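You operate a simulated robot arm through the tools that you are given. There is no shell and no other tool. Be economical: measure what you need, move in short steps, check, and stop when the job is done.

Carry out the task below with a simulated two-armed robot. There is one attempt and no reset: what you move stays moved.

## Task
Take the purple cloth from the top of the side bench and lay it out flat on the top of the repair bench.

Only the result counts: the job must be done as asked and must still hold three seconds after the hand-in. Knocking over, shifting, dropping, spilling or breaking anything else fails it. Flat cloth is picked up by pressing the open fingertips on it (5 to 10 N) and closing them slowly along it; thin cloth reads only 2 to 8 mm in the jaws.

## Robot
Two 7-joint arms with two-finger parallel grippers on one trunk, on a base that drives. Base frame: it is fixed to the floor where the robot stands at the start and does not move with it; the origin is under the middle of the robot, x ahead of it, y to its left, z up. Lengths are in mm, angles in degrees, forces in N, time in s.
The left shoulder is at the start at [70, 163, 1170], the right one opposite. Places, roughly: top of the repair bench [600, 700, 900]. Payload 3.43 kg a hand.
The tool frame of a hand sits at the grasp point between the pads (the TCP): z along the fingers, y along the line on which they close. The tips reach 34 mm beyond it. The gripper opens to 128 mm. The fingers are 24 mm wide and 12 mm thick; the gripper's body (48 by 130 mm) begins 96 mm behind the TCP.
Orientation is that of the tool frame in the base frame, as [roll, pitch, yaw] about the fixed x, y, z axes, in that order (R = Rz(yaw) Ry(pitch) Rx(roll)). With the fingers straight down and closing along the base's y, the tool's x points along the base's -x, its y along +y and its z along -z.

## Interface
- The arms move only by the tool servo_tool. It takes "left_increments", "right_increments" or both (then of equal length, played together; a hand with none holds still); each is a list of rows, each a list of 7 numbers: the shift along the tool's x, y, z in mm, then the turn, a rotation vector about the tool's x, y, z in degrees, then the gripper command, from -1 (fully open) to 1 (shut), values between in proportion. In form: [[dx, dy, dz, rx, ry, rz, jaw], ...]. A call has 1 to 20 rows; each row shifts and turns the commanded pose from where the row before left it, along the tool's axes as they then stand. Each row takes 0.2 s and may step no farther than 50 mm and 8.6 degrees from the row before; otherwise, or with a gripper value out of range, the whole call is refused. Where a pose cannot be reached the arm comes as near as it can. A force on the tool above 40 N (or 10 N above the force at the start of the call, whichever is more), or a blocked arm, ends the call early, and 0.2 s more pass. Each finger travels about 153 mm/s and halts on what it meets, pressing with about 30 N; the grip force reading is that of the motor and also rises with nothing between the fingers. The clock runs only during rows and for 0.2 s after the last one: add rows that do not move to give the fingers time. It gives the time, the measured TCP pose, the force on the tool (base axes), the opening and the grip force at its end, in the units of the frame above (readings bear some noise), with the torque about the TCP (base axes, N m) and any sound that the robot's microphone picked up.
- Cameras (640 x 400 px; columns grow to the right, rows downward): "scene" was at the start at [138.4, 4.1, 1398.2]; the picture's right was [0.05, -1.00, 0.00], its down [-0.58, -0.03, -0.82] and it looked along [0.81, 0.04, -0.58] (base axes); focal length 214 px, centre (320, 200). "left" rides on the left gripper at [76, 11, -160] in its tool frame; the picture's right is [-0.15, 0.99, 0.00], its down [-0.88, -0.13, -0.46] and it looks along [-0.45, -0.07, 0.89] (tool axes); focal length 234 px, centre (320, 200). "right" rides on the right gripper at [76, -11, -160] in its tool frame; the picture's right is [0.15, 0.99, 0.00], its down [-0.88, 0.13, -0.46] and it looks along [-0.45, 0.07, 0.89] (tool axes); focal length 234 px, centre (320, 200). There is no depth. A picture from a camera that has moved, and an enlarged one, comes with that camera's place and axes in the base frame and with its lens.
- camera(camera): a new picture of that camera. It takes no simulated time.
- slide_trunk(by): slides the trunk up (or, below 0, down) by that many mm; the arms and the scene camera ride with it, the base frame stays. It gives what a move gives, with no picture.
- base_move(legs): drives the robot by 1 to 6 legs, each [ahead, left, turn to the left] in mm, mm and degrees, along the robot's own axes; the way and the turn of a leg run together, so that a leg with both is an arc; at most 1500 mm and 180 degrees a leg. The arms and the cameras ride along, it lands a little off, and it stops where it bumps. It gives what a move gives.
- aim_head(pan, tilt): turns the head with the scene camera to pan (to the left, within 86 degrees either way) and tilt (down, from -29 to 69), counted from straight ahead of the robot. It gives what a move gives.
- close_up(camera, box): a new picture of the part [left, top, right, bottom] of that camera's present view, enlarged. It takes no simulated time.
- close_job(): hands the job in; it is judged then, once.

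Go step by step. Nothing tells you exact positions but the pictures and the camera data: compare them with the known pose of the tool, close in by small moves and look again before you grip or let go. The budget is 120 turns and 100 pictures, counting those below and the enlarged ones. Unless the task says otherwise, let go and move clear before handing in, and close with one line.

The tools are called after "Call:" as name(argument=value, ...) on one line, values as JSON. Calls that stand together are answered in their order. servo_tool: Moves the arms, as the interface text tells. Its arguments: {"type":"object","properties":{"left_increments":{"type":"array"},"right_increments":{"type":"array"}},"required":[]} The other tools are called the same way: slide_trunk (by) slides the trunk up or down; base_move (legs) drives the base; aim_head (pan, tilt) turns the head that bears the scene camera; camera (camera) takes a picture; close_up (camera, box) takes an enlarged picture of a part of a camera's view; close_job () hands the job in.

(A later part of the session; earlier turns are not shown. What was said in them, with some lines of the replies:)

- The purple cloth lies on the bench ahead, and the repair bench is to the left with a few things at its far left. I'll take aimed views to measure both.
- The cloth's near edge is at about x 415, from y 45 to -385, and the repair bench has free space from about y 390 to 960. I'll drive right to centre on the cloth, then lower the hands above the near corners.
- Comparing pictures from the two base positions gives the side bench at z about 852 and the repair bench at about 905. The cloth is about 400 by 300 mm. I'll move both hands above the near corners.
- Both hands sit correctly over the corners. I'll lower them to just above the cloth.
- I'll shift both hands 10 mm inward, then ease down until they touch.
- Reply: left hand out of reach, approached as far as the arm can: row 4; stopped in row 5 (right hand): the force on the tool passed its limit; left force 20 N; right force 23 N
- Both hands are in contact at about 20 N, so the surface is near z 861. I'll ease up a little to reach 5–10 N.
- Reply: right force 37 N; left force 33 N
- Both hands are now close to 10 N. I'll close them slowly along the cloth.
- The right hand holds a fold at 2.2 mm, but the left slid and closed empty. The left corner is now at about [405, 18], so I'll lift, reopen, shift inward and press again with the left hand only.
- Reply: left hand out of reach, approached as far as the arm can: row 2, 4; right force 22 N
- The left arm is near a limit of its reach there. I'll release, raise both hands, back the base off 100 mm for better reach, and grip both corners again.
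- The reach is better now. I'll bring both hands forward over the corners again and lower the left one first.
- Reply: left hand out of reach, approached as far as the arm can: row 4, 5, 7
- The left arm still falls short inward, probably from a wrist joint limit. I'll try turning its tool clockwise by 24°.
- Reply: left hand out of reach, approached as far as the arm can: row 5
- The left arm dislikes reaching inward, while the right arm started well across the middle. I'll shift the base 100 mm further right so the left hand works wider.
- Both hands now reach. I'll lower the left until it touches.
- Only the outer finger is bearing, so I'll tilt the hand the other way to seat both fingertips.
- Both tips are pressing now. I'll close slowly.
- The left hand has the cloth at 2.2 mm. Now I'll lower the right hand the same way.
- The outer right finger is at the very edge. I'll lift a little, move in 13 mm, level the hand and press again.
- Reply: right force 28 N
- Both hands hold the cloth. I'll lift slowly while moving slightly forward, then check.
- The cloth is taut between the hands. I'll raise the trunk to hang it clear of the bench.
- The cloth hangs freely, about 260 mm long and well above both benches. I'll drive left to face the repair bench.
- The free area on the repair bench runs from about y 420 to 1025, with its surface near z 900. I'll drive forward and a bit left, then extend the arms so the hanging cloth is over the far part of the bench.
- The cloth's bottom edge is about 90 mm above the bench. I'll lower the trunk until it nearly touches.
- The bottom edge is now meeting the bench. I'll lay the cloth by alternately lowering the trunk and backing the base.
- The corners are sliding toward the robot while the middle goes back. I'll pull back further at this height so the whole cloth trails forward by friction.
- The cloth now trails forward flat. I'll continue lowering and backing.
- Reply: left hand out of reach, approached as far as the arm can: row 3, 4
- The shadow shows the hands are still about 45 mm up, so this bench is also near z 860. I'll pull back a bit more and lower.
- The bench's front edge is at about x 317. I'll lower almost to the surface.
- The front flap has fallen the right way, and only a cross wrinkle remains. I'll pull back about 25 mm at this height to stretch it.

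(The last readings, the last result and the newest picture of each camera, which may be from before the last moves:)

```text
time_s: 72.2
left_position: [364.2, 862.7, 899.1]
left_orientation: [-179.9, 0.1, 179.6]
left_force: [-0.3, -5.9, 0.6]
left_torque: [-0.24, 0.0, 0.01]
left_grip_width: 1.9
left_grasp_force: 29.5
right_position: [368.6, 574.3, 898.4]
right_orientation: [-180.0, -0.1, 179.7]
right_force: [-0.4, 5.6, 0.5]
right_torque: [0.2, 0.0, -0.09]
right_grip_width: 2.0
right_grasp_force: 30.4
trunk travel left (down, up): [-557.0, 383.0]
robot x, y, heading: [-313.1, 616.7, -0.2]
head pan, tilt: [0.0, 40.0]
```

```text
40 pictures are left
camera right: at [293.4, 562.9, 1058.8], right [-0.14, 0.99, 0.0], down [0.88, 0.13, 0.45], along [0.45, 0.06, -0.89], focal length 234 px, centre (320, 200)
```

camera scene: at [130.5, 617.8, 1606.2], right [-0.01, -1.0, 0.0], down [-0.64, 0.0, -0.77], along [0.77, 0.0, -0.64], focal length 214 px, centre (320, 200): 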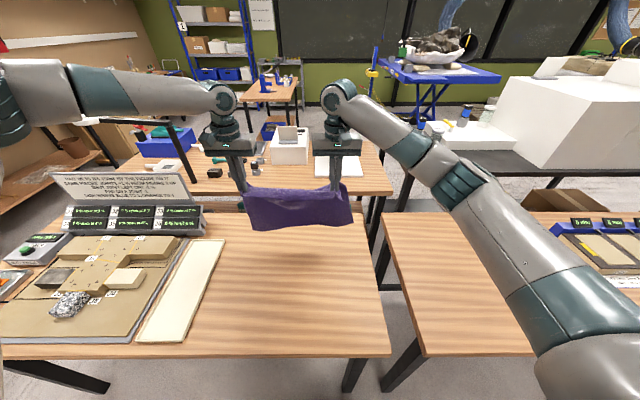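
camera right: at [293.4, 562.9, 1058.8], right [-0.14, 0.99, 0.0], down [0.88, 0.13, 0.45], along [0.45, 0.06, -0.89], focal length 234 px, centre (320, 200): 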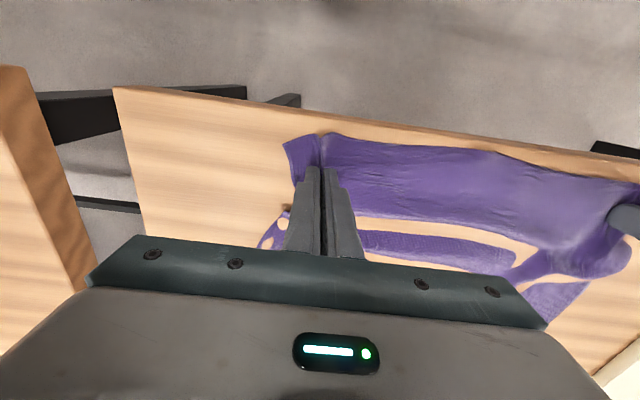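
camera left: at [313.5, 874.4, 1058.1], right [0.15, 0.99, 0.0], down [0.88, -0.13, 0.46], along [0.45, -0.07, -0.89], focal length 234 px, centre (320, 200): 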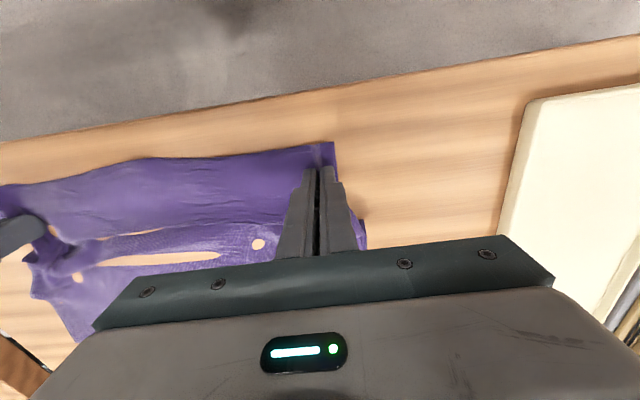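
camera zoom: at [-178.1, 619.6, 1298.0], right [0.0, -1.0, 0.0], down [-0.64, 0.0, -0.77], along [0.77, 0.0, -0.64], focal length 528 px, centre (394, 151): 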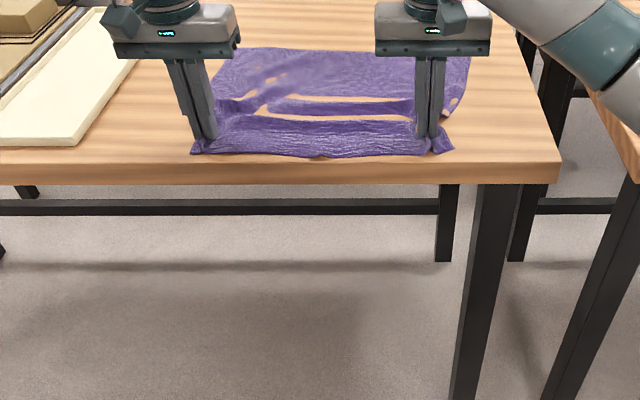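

The cloth is nearly fully extended: far edge at about x 612, near edge at about 336. I'll press lightly and open the fingers slowly so they spread the pinched folds.

Call:
slide_trunk(by=-4)

```text
time_s: 72.7
left_position: [364.1, 861.5, 895.3]
left_orientation: [-179.8, 0.3, 179.5]
left_force: [0.4, -5.6, 1.5]
left_torque: [-0.15, 0.01, 0.02]
left_grip_width: 2.2
left_grasp_force: 29.6
right_position: [369.1, 574.6, 895.2]
right_orientation: [-179.8, 0.0, 179.6]
right_force: [-0.1, 6.3, 5.3]
right_torque: [0.15, -0.04, -0.07]
right_grip_width: 2.2
right_grasp_force: 29.5
trunk travel left (down, up): [-553.0, 387.0]
robot x, y, heading: [-314.9, 618.2, -0.3]
head pan, tilt: [0.0, 40.0]
```

Call:
servo_tool(left_increments=[[0, 0, 1.2, 0, 0, 0, 1], [0, 0, 0, 0, 0, 0, 0.92], [0, 0, 0, 0, 0, 0, 0.86], [0, 0, 0, 0, 0, 0, 0.8], [0, 0, 0, 0, 0, 0, 0.74], [0, 0, 0, 0, 0, 0, 0.68], [0, 0, 0, 0, 0, 0, 0.62], [0, 0, 0, 0, 0, 0, 0.56], [0, 0, 0, 0, 0, 0, 0.5], [0, 0, 0, 0, 0, 0, 0.44], [0, 0, 0, 0, 0, 0, 0.38], [0, 0, 0, 0, 0, 0, 0.32], [0, 0, 0, 0, 0, 0, 0.26], [0, 0, 0, 0, 0, 0, 0.26]], right_increments=[[0, 0, 0.3, 0, 0, 0, 1], [0, 0, 0, 0, 0, 0, 0.92], [0, 0, 0, 0, 0, 0, 0.86], [0, 0, 0, 0, 0, 0, 0.8], [0, 0, 0, 0, 0, 0, 0.74], [0, 0, 0, 0, 0, 0, 0.68], [0, 0, 0, 0, 0, 0, 0.62], [0, 0, 0, 0, 0, 0, 0.56], [0, 0, 0, 0, 0, 0, 0.5], [0, 0, 0, 0, 0, 0, 0.44], [0, 0, 0, 0, 0, 0, 0.38], [0, 0, 0, 0, 0, 0, 0.32], [0, 0, 0, 0, 0, 0, 0.26], [0, 0, 0, 0, 0, 0, 0.26]])

Call:
close_up(camera="scene", box=[160, 140, 420, 300])

Call:
camera(camera="right")

Call:
camera(camera="left")

```text
time_s: 75.7
left_position: [362.8, 861.1, 895.6]
left_orientation: [-179.8, 0.2, 179.8]
left_force: [-0.4, -3.0, 14.1]
left_torque: [0.22, 0.06, 0.06]
left_grip_width: 44.9
left_grasp_force: 0.0
right_position: [367.5, 572.1, 895.6]
right_orientation: [-180.0, 0.0, 179.7]
right_force: [0.6, 0.8, 1.6]
right_torque: [0.0, -0.03, 0.0]
right_grip_width: 46.7
right_grasp_force: 0.0
trunk travel left (down, up): [-553.0, 387.0]
robot x, y, heading: [-314.2, 621.9, -0.5]
head pan, tilt: [0.0, 40.0]
```

```text
2.46 times, centred on (290, 220) of scene
camera zoom: at [-180.2, 618.5, 1294.3], right [0.0, -1.0, 0.0], down [-0.64, 0.0, -0.77], along [0.77, 0.0, -0.64], focal length 528 px, centre (394, 151)
```

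zoom: 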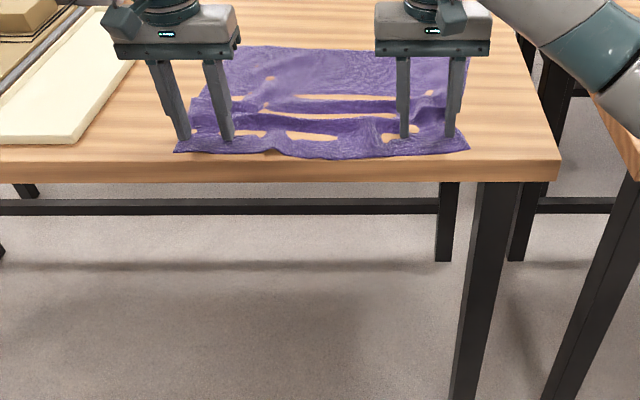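

```text
38 pictures are left
camera right: at [291.5, 562.2, 1056.1], right [-0.14, 0.99, 0.0], down [0.88, 0.13, 0.45], along [0.45, 0.06, -0.89], focal length 234 px, centre (320, 200)
```

right: 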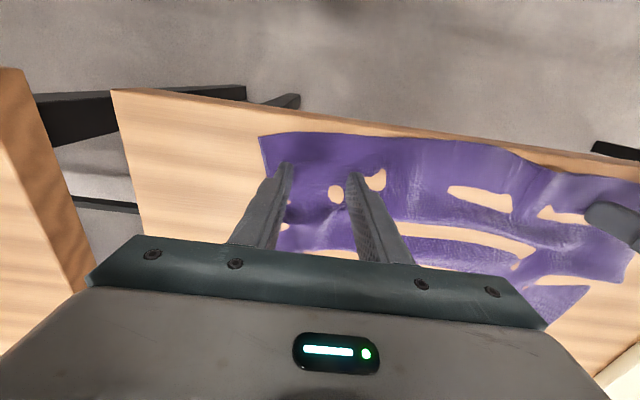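

```text
37 pictures are left
camera left: at [287.0, 873.7, 1054.4], right [0.15, 0.99, 0.0], down [0.88, -0.13, 0.46], along [0.45, -0.07, -0.89], focal length 234 px, centre (320, 200)
```

left: 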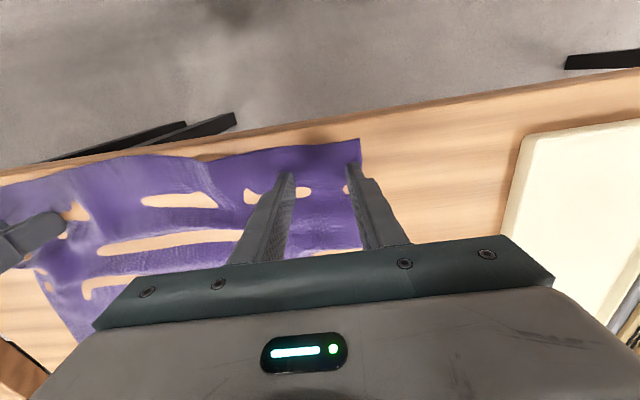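

The near edge spread out well. I'll stretch it sideways a little with both hands still pressing, then lift and look.

Call:
servo_tool(left_increments=[[0, 0, 0, 0, 0, 0, 0.26], [0, 4, 0, 0, 0, 0, 0.26], [0, 4, 0, 0, 0, 0, 0.26], [0, 4, 0, 0, 0, 0, 0.26], [0, 0, 0, 0, 0, 0, 0.26], [0, 0, -10, 0, 0, 0, 0.26], [0, 0, -30, 0, 0, 0, 0.26], [0, 0, -40, 0, 0, 0, 0.26], [0, 0, -40, 0, 0, 0, 0.26], [0, 0, -40, 0, 0, 0, 0.26]], right_increments=[[0, 0, 1, 0, 0, 0, 0.26], [0, -4, 0, 0, 0, 0, 0.26], [0, -4, 0, 0, 0, 0, 0.26], [0, -4, 0, 0, 0, 0, 0.26], [0, 0, 0, 0, 0, 0, 0.26], [0, 0, -10, 0, 0, 0, 0.26], [0, 0, -30, 0, 0, 0, 0.26], [0, 0, -40, 0, 0, 0, 0.26], [0, 0, -40, 0, 0, 0, 0.26], [0, 0, -40, 0, 0, 0, 0.26]])

Call:
camera(camera="right")

Call:
camera(camera="left")

Call:
close_up(camera="scene", box=[160, 110, 420, 270])

```text
time_s: 77.9
left_position: [362.3, 877.8, 1054.1]
left_orientation: [-179.9, 0.0, 179.7]
left_force: [-0.6, 0.4, 0.1]
left_torque: [-0.03, -0.03, -0.06]
left_grip_width: 47.2
left_grasp_force: 0.1
right_position: [366.8, 560.9, 1054.1]
right_orientation: [-179.9, -0.1, 179.8]
right_force: [0.1, 0.0, -0.5]
right_torque: [0.0, -0.04, 0.04]
right_grip_width: 47.3
right_grasp_force: 0.1
trunk travel left (down, up): [-553.0, 387.0]
robot x, y, heading: [-313.7, 622.2, -0.1]
head pan, tilt: [0.0, 40.0]
```

```text
36 pictures are left
camera right: at [291.3, 549.9, 1214.3], right [-0.14, 0.99, 0.0], down [0.88, 0.13, 0.45], along [0.45, 0.06, -0.89], focal length 234 px, centre (320, 200)
```

right: 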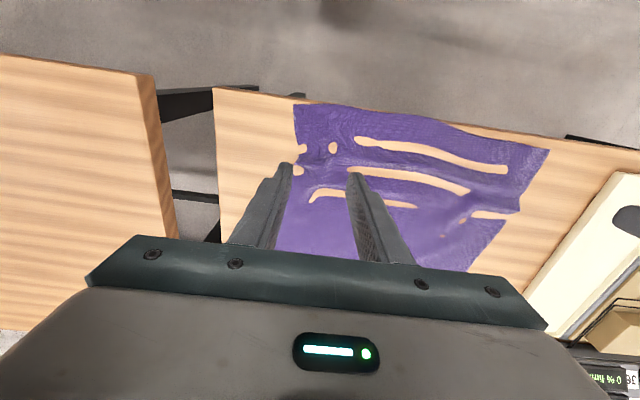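

```text
35 pictures are left
camera left: at [287.2, 890.4, 1213.3], right [0.15, 0.99, 0.0], down [0.88, -0.13, 0.46], along [0.45, -0.07, -0.89], focal length 234 px, centre (320, 200)
```

left: 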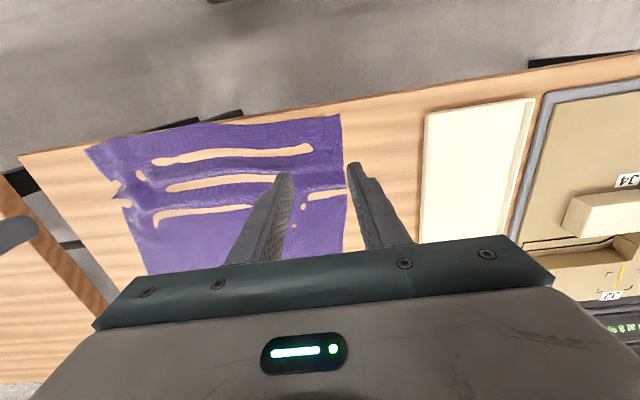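

```text
2.46 times, centred on (290, 190) of scene
camera zoom: at [-179.9, 619.8, 1294.2], right [0.0, -1.0, 0.0], down [-0.64, 0.0, -0.77], along [0.77, 0.0, -0.64], focal length 528 px, centre (394, 225)
```

zoom: 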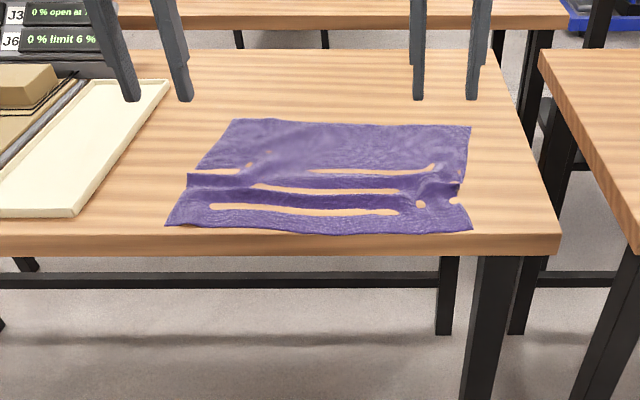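

The cloth lies squarely, with a few cross wrinkles left in the front third. I'll press near the far corners and drag the far edge away from me to stretch it flat.

Call:
base_move(legs=[[215, 0, 0]])

Call:
servo_tool(left_increments=[[0, -19, 25, 0, 0, 0, 0.26], [0, -19, 40, 0, 0, 0, 0.26], [0, 0, 40, 0, 0, 0, 0.26], [0, 0, 30, 0, 0, 0, 0.26], [0, 0, 0, 0, 0, 0, 0.26], [0, 0, 0, 0, 0, 0, 0.26]], right_increments=[[0, -14, 25, 0, 0, 0, 0.26], [0, -14, 40, 0, 0, 0, 0.26], [0, 0, 40, 0, 0, 0, 0.26], [0, 0, 30, 0, 0, 0, 0.26], [0, 0, 0, 0, 0, 0, 0.26], [0, 0, 0, 0, 0, 0, 0.26]])

Call:
camera(camera="right")

Call:
camera(camera="left")

```text
time_s: 79.5
left_position: [577.8, 875.9, 1053.4]
left_orientation: [-179.9, 0.0, 179.6]
left_force: [-0.2, 0.4, -0.3]
left_torque: [-0.04, 0.04, -0.01]
left_grip_width: 47.3
left_grasp_force: 0.0
right_position: [581.3, 559.7, 1051.6]
right_orientation: [-179.9, 0.0, 179.6]
right_force: [0.4, 0.1, 0.2]
right_torque: [0.05, 0.01, 0.0]
right_grip_width: 47.4
right_grasp_force: 0.1
trunk travel left (down, up): [-553.0, 387.0]
robot x, y, heading: [-102.3, 618.5, -0.4]
head pan, tilt: [0.0, 40.0]
```

```text
time_s: 80.9
left_position: [570.1, 844.9, 918.4]
left_orientation: [-179.8, 0.2, 179.6]
left_force: [0.1, 0.5, 0.3]
left_torque: [0.01, 0.04, -0.02]
left_grip_width: 47.4
left_grasp_force: 0.0
left hand out of reach, approached as far as the arm can: row 2, 4
right_position: [580.1, 530.6, 918.3]
right_orientation: [-179.9, -0.1, 179.6]
right_force: [0.1, 0.4, -0.7]
right_torque: [0.0, 0.03, 0.0]
right_grip_width: 47.3
right_grasp_force: 0.0
trunk travel left (down, up): [-553.0, 387.0]
robot x, y, heading: [-98.6, 619.5, -0.5]
head pan, tilt: [0.0, 40.0]
```

```text
33 pictures are left
camera right: at [504.4, 520.0, 1078.6], right [-0.14, 0.99, 0.0], down [0.88, 0.13, 0.45], along [0.45, 0.06, -0.89], focal length 234 px, centre (320, 200)
```

right: 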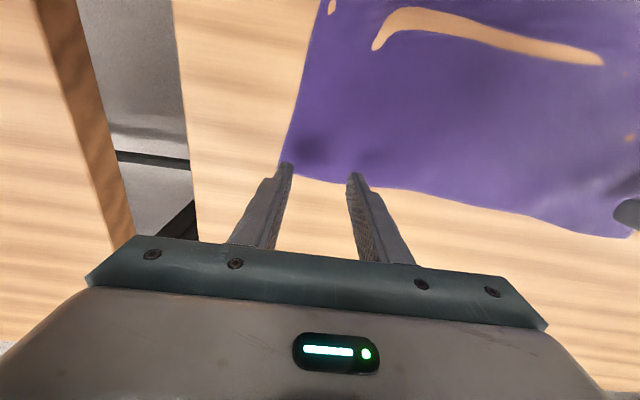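

```text
32 pictures are left
camera left: at [494.4, 857.6, 1077.4], right [0.15, 0.99, 0.0], down [0.88, -0.13, 0.46], along [0.45, -0.07, -0.89], focal length 234 px, centre (320, 200)
```

left: 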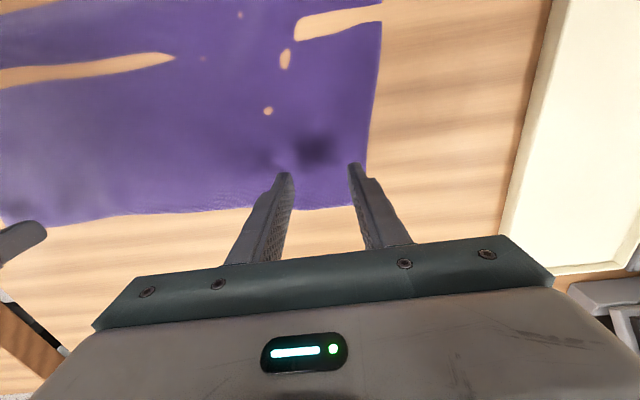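

The fingers are close to the far edge, so I'll move the right hand in a little, then press down.

Call:
servo_tool(left_increments=[[3, -2, 0, 0, 0, 0, 0.26], [3, -2, 0, 0, 0, 0, 0.26], [0, 0, 0, 0, 0, 0, 0.26]], right_increments=[[12, 6, 0, 0, 0, 0, 0.26], [12, 6, 0, 0, 0, 0, 0.26], [0, 0, 0, 0, 0, 0, 0.26]])

Call:
slide_trunk(by=-22)

```text
time_s: 81.7
left_position: [563.7, 840.7, 918.9]
left_orientation: [-179.8, 0.1, 179.6]
left_force: [0.1, 0.8, 0.1]
left_torque: [-0.02, 0.01, 0.04]
left_grip_width: 47.5
left_grasp_force: 0.0
right_position: [555.4, 543.4, 918.2]
right_orientation: [-179.9, 0.0, 179.6]
right_force: [-0.9, -1.1, -0.3]
right_torque: [-0.01, -0.04, 0.0]
right_grip_width: 47.4
right_grasp_force: 0.0
trunk travel left (down, up): [-553.0, 387.0]
robot x, y, heading: [-103.4, 615.2, -0.4]
head pan, tilt: [0.0, 40.0]
```

```text
time_s: 82.4
left_position: [562.8, 840.9, 898.6]
left_orientation: [-179.9, 0.2, 179.6]
left_force: [-0.5, -0.6, 0.2]
left_torque: [0.0, 0.03, 0.01]
left_grip_width: 47.1
left_grasp_force: 0.1
right_position: [554.9, 542.8, 895.1]
right_orientation: [-179.9, -0.1, 179.6]
right_force: [-0.5, 0.3, 4.0]
right_torque: [0.03, -0.03, 0.04]
right_grip_width: 47.0
right_grasp_force: 0.1
trunk travel left (down, up): [-531.0, 409.0]
robot x, y, heading: [-100.7, 621.5, -0.3]
head pan, tilt: [0.0, 40.0]
```

Call:
servo_tool(left_increments=[[0, 0, 1.5, 0, 0, 0, 0.26], [0, 0, 1, 0, 0, 0, 0.26], [0, 0, 0, 0, 0, 0, 0.26]], right_increments=[[0, 0, 0.3, 0, 0, 0, 0.26], [0, 0, 0, 0, 0, 0, 0.26], [0, 0, 0, 0, 0, 0, 0.26]])

```text
time_s: 83.2
left_position: [563.1, 840.2, 894.3]
left_orientation: [-179.8, 0.2, 179.6]
left_force: [0.6, -0.2, 1.7]
left_torque: [0.09, 0.02, -0.03]
left_grip_width: 47.4
left_grasp_force: 0.1
right_position: [557.1, 543.9, 894.9]
right_orientation: [-180.0, -0.1, 179.6]
right_force: [-1.7, -0.4, 6.4]
right_torque: [0.05, 0.01, 0.01]
right_grip_width: 46.9
right_grasp_force: 0.1
trunk travel left (down, up): [-531.0, 409.0]
robot x, y, heading: [-102.4, 619.7, -0.2]
head pan, tilt: [0.0, 40.0]
```

Call:
servo_tool(left_increments=[[0, 0, 0.6, 0, 0, 0, 0.26], [-3, 0, 0, 0, 0, 0, 0.26], [-3, 0, 0, 0, 0, 0, 0.26], [-3, 0, 0, 0, 0, 0, 0.26], [-3, 0, 0, 0, 0, 0, 0.26], [-3, 0, 0, 0, 0, 0, 0.26], [-3, 0, 0, 0, 0, 0, 0.26], [-3, 0, 0, 0, 0, 0, 0.26], [0, 0, 0, 0, 0, 0, 0.26]], right_increments=[[0, 0, 0.2, 0, 0, 0, 0.26], [-4, 0, 0, 0, 0, 0, 0.26], [-4, 0, 0, 0, 0, 0, 0.26], [-4, 0, 0, 0, 0, 0, 0.26], [-4, 0, 0, 0, 0, 0, 0.26], [-4, 0, 0, 0, 0, 0, 0.26], [-4, 0, 0, 0, 0, 0, 0.26], [-4, 0, 0, 0, 0, 0, 0.26], [0, 0, 0, 0, 0, 0, 0.26]])

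Call:
camera(camera="scene")

Call:
camera(camera="left")

```text
time_s: 85.2
left_position: [570.6, 847.4, 896.6]
left_orientation: [-179.8, 0.2, 179.6]
left_force: [0.5, -0.7, -0.1]
left_torque: [-0.01, 0.03, -0.01]
left_grip_width: 47.4
left_grasp_force: 0.0
left hand out of reach, approached as far as the arm can: row 4, 6, 8
right_position: [584.3, 542.0, 895.2]
right_orientation: [-179.9, -0.1, 179.6]
right_force: [-2.0, 0.7, 8.0]
right_torque: [0.1, 0.01, 0.01]
right_grip_width: 47.4
right_grasp_force: 0.0
trunk travel left (down, up): [-531.0, 409.0]
robot x, y, heading: [-104.4, 621.0, -0.3]
head pan, tilt: [0.0, 40.0]
```

```text
31 pictures are left
camera scene: at [32.8, 618.5, 1272.3], right [-0.01, -1.0, 0.0], down [-0.64, 0.0, -0.77], along [0.77, 0.0, -0.64], focal length 214 px, centre (320, 200)
```

scene: 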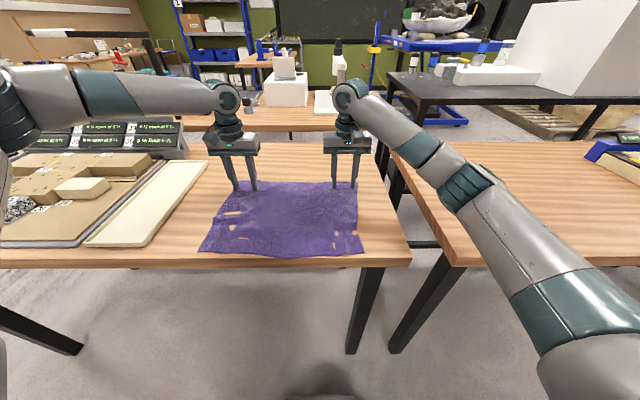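

```text
30 pictures are left
camera left: at [494.7, 859.6, 1056.4], right [0.15, 0.99, 0.0], down [0.88, -0.13, 0.46], along [0.45, -0.07, -0.89], focal length 234 px, centre (320, 200)
```

left: 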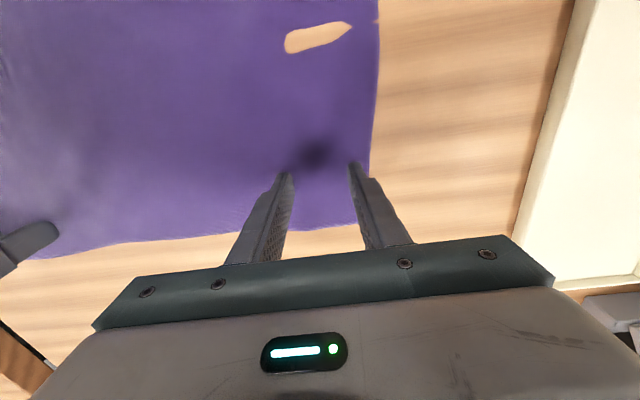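

That stretched it very well. I'll raise the hands and inspect.

Call:
slide_trunk(by=120)

Call:
close_up(camera="scene", box=[180, 160, 420, 310])

Call:
camera(camera="right")

```text
time_s: 86.7
left_position: [571.3, 847.3, 1016.3]
left_orientation: [-179.9, 0.2, 179.6]
left_force: [-0.5, -0.4, 0.1]
left_torque: [0.02, 0.02, -0.01]
left_grip_width: 47.3
left_grasp_force: 0.0
right_position: [585.6, 542.5, 1014.2]
right_orientation: [-179.9, -0.1, 179.6]
right_force: [0.0, -0.4, -0.6]
right_torque: [-0.02, 0.01, -0.02]
right_grip_width: 47.2
right_grasp_force: 0.1
trunk travel left (down, up): [-651.0, 289.0]
robot x, y, heading: [-105.9, 619.1, -0.1]
head pan, tilt: [0.0, 40.0]
```

```text
2.67 times, centred on (300, 235) of scene
camera zoom: at [34.3, 618.5, 1392.0], right [-0.01, -1.0, 0.0], down [-0.64, 0.0, -0.77], along [0.77, 0.0, -0.64], focal length 572 px, centre (373, 107)
```

zoom: 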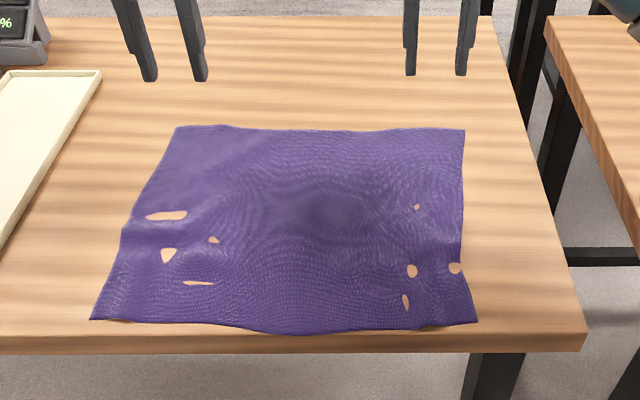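

```text
28 pictures are left
camera right: at [509.0, 531.0, 1174.9], right [-0.14, 0.99, 0.0], down [0.88, 0.13, 0.45], along [0.45, 0.06, -0.89], focal length 234 px, centre (320, 200)
```

right: 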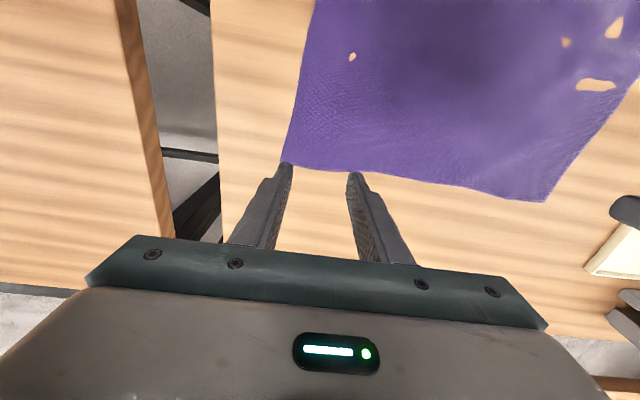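

The cloth is nearly flat, with slight ripples on the left, and its front edge is close to the bench edge. I'll do one more gentle drag, shifting the base so the left arm has room.

Call:
base_move(legs=[[0, -60, 0]])

Call:
servo_tool(left_increments=[[0, 24, 0, 0, 0, 0, 0.26], [0, 24, 0, 0, 0, 0, 0.26], [0, 0, 30, 0, 0, 0, 0.26], [0, 0, 30, 0, 0, 0, 0.26], [0, 0, 30, 0, 0, 0, 0.26], [0, 0, 0, 0, 0, 0, 0.26], [0, 0, 0, 0, 0, 0, 0.26]], right_increments=[[12, 32, 0, 0, 0, 0, 0.26], [12, 32, 0, 0, 0, 0, 0.26], [0, 0, 30, 0, 0, 0, 0.26], [0, 0, 30, 0, 0, 0, 0.26], [0, 0, 30, 0, 0, 0, 0.26], [0, 0, 0, 0, 0, 0, 0.26], [0, 0, 0, 0, 0, 0, 0.26]])

Call:
camera(camera="left")

Call:
camera(camera="right")

```text
time_s: 87.7
left_position: [570.3, 787.1, 1015.9]
left_orientation: [-179.7, 0.2, 179.7]
left_force: [-0.5, 0.1, -0.4]
left_torque: [0.01, 0.01, 0.02]
left_grip_width: 47.3
left_grasp_force: 0.0
right_position: [584.5, 481.6, 1013.9]
right_orientation: [-179.9, -0.1, 179.7]
right_force: [-0.1, 1.6, 0.0]
right_torque: [0.0, -0.01, 0.03]
right_grip_width: 47.5
right_grasp_force: 0.1
trunk travel left (down, up): [-651.0, 289.0]
robot x, y, heading: [-104.7, 559.9, -0.3]
head pan, tilt: [0.0, 40.0]
```

```text
time_s: 89.3
left_position: [571.9, 834.1, 929.0]
left_orientation: [-179.8, 0.3, 179.6]
left_force: [0.2, -0.9, 0.1]
left_torque: [-0.02, -0.03, -0.01]
left_grip_width: 47.3
left_grasp_force: 0.2
right_position: [558.1, 546.6, 924.5]
right_orientation: [-180.0, -0.1, 179.8]
right_force: [-0.1, -0.1, 0.4]
right_torque: [0.01, 0.04, 0.01]
right_grip_width: 47.3
right_grasp_force: 0.1
trunk travel left (down, up): [-651.0, 289.0]
robot x, y, heading: [-102.9, 561.6, -0.4]
head pan, tilt: [0.0, 40.0]
```

```text
27 pictures are left
camera left: at [495.6, 847.3, 1087.8], right [0.15, 0.99, 0.0], down [0.88, -0.13, 0.46], along [0.45, -0.07, -0.89], focal length 234 px, centre (320, 200)
```

left: 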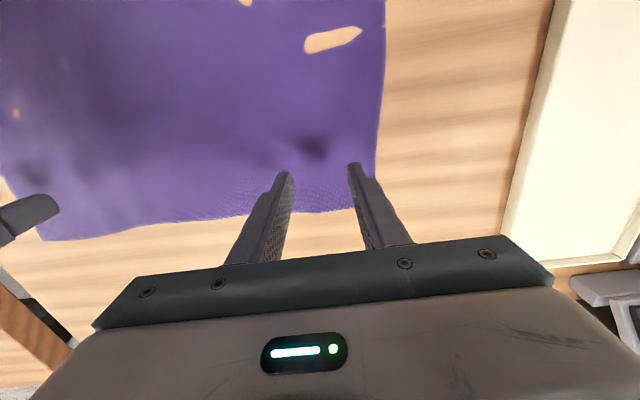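

```text
26 pictures are left
camera right: at [483.0, 535.6, 1085.3], right [-0.14, 0.99, 0.0], down [0.88, 0.13, 0.45], along [0.45, 0.06, -0.89], focal length 234 px, centre (320, 200)
```

right: 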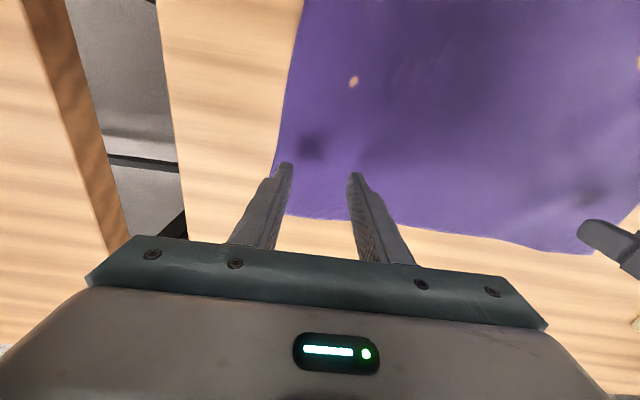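

Both hands are placed well inside the far corners. I'll lower them to press.

Call:
servo_tool(left_increments=[[0, 0, 15, 0, 0, 0, 0.26], [0, 0, 15, 0, 0, 0, 0.26], [0, 0, 3, 0, 0, 0, 0.26], [0, 0, 0, 0, 0, 0, 0.26], [0, 0, 0, 0, 0, 0, 0.26]], right_increments=[[0, 0, 14, 0, 0, 0, 0.26], [0, 0, 13, 0, 0, 0, 0.26], [0, 0, 2, 0, 0, 0, 0.26], [0, 0, 0, 0, 0, 0, 0.26], [0, 0, 0, 0, 0, 0, 0.26]])

```text
time_s: 90.5
left_position: [565.1, 840.3, 899.6]
left_orientation: [-179.8, 0.3, 179.6]
left_force: [0.2, -0.2, -1.0]
left_torque: [0.0, 0.01, -0.01]
left_grip_width: 47.4
left_grasp_force: 0.0
left hand out of reach, approached as far as the arm can: row 1, 2
right_position: [559.1, 547.1, 896.1]
right_orientation: [-179.9, -0.1, 179.7]
right_force: [0.2, 0.2, -0.1]
right_torque: [-0.01, -0.01, 0.01]
right_grip_width: 47.5
right_grasp_force: 0.0
trunk travel left (down, up): [-651.0, 289.0]
robot x, y, heading: [-101.4, 557.8, -0.5]
head pan, tilt: [0.0, 40.0]
```

Call:
servo_tool(right_increments=[[0, 0, -3.5, 0, 0, 0, 0.26], [0, 0, 0, 0, 0, 0, 0.26]])

Call:
slide_trunk(by=-5)

```text
time_s: 91.1
left_position: [563.3, 841.0, 900.8]
left_orientation: [-179.8, 0.4, 179.7]
left_force: [-1.0, 0.0, -0.4]
left_torque: [0.01, 0.02, 0.02]
left_grip_width: 47.5
left_grasp_force: 0.0
right_position: [559.3, 547.1, 899.0]
right_orientation: [-179.9, -0.1, 179.7]
right_force: [0.1, 0.0, -1.5]
right_torque: [0.0, -0.01, 0.0]
right_grip_width: 47.5
right_grasp_force: 0.0
trunk travel left (down, up): [-651.0, 289.0]
robot x, y, heading: [-102.0, 561.2, -0.3]
head pan, tilt: [0.0, 40.0]
```

```text
time_s: 91.6
left_position: [563.1, 839.5, 896.6]
left_orientation: [-179.8, 0.4, 179.5]
left_force: [-0.7, 0.1, 2.4]
left_torque: [0.09, 0.01, -0.03]
left_grip_width: 47.4
left_grasp_force: 0.1
right_position: [560.0, 547.5, 895.8]
right_orientation: [-180.0, 0.0, 179.6]
right_force: [0.6, -0.2, 6.4]
right_torque: [-0.1, 0.0, -0.02]
right_grip_width: 47.4
right_grasp_force: 0.1
trunk travel left (down, up): [-646.0, 294.0]
robot x, y, heading: [-103.1, 561.1, -0.2]
head pan, tilt: [0.0, 40.0]
```

Both are touching. I'll press slightly more, then drag forward with the base.

Call:
slide_trunk(by=-0.7)

Call:
base_move(legs=[[18, 0, 0]])

Call:
slide_trunk(by=200)

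Call:
close_up(camera="scene", box=[140, 160, 420, 335])

```text
time_s: 92.1
left_position: [563.6, 840.2, 895.2]
left_orientation: [-179.7, 0.4, 179.7]
left_force: [0.2, 0.2, 4.5]
left_torque: [0.14, -0.05, -0.06]
left_grip_width: 47.4
left_grasp_force: 0.3
right_position: [558.9, 547.6, 895.1]
right_orientation: [-179.8, 0.2, 179.6]
right_force: [2.7, 0.9, 13.0]
right_torque: [-0.23, -0.1, 0.04]
right_grip_width: 47.2
right_grasp_force: 0.1
trunk travel left (down, up): [-645.0, 295.0]
robot x, y, heading: [-100.6, 556.0, -0.2]
head pan, tilt: [0.0, 40.0]
```

```text
time_s: 92.9
left_position: [581.5, 840.5, 895.5]
left_orientation: [-179.6, 0.4, 179.7]
left_force: [-0.6, 1.4, 4.3]
left_torque: [0.2, 0.06, 0.03]
left_grip_width: 47.6
left_grasp_force: 0.1
right_position: [576.3, 547.7, 895.4]
right_orientation: [-179.9, 0.1, 179.7]
right_force: [-2.9, 0.8, 18.4]
right_torque: [-0.17, 0.09, -0.07]
right_grip_width: 47.2
right_grasp_force: 0.0
trunk travel left (down, up): [-645.0, 295.0]
robot x, y, heading: [-81.6, 561.6, 0.0]
head pan, tilt: [0.0, 40.0]
```

```text
time_s: 95.1
left_position: [581.5, 840.5, 1093.2]
left_orientation: [-179.7, 0.3, 179.7]
left_force: [0.0, -0.1, 0.0]
left_torque: [0.02, -0.01, -0.05]
left_grip_width: 47.4
left_grasp_force: 0.1
right_position: [578.3, 546.9, 1093.8]
right_orientation: [-179.9, -0.1, 179.6]
right_force: [-1.1, 0.2, -0.7]
right_torque: [-0.02, 0.01, 0.03]
right_grip_width: 47.3
right_grasp_force: 0.1
trunk travel left (down, up): [-845.0, 95.0]
robot x, y, heading: [-79.0, 560.5, -0.4]
head pan, tilt: [0.0, 40.0]
```

```text
2.29 times, centred on (280, 248) of scene
camera zoom: at [52.2, 558.7, 1586.4], right [0.0, -1.0, 0.0], down [-0.64, 0.0, -0.77], along [0.77, 0.0, -0.64], focal length 490 px, centre (411, 91)
```

zoom: 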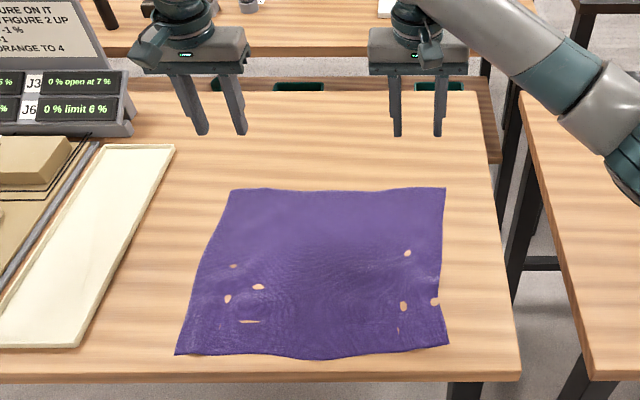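

The purple cloth now lies flat on the top of the repair bench, clear of the edges and the other items, and both hands are open and well above it.

Call:
close_job()

```text
The job is handed in.
```

The purple cloth is laid out on top of the repair bench and the job is handed in. It is flat apart from a few faint ripples near the front. Its front edge sits roughly 20 mm back from the bench edge. I saw nothing else knocked or moved, and both hands had let go and were raised clear before hand-in.
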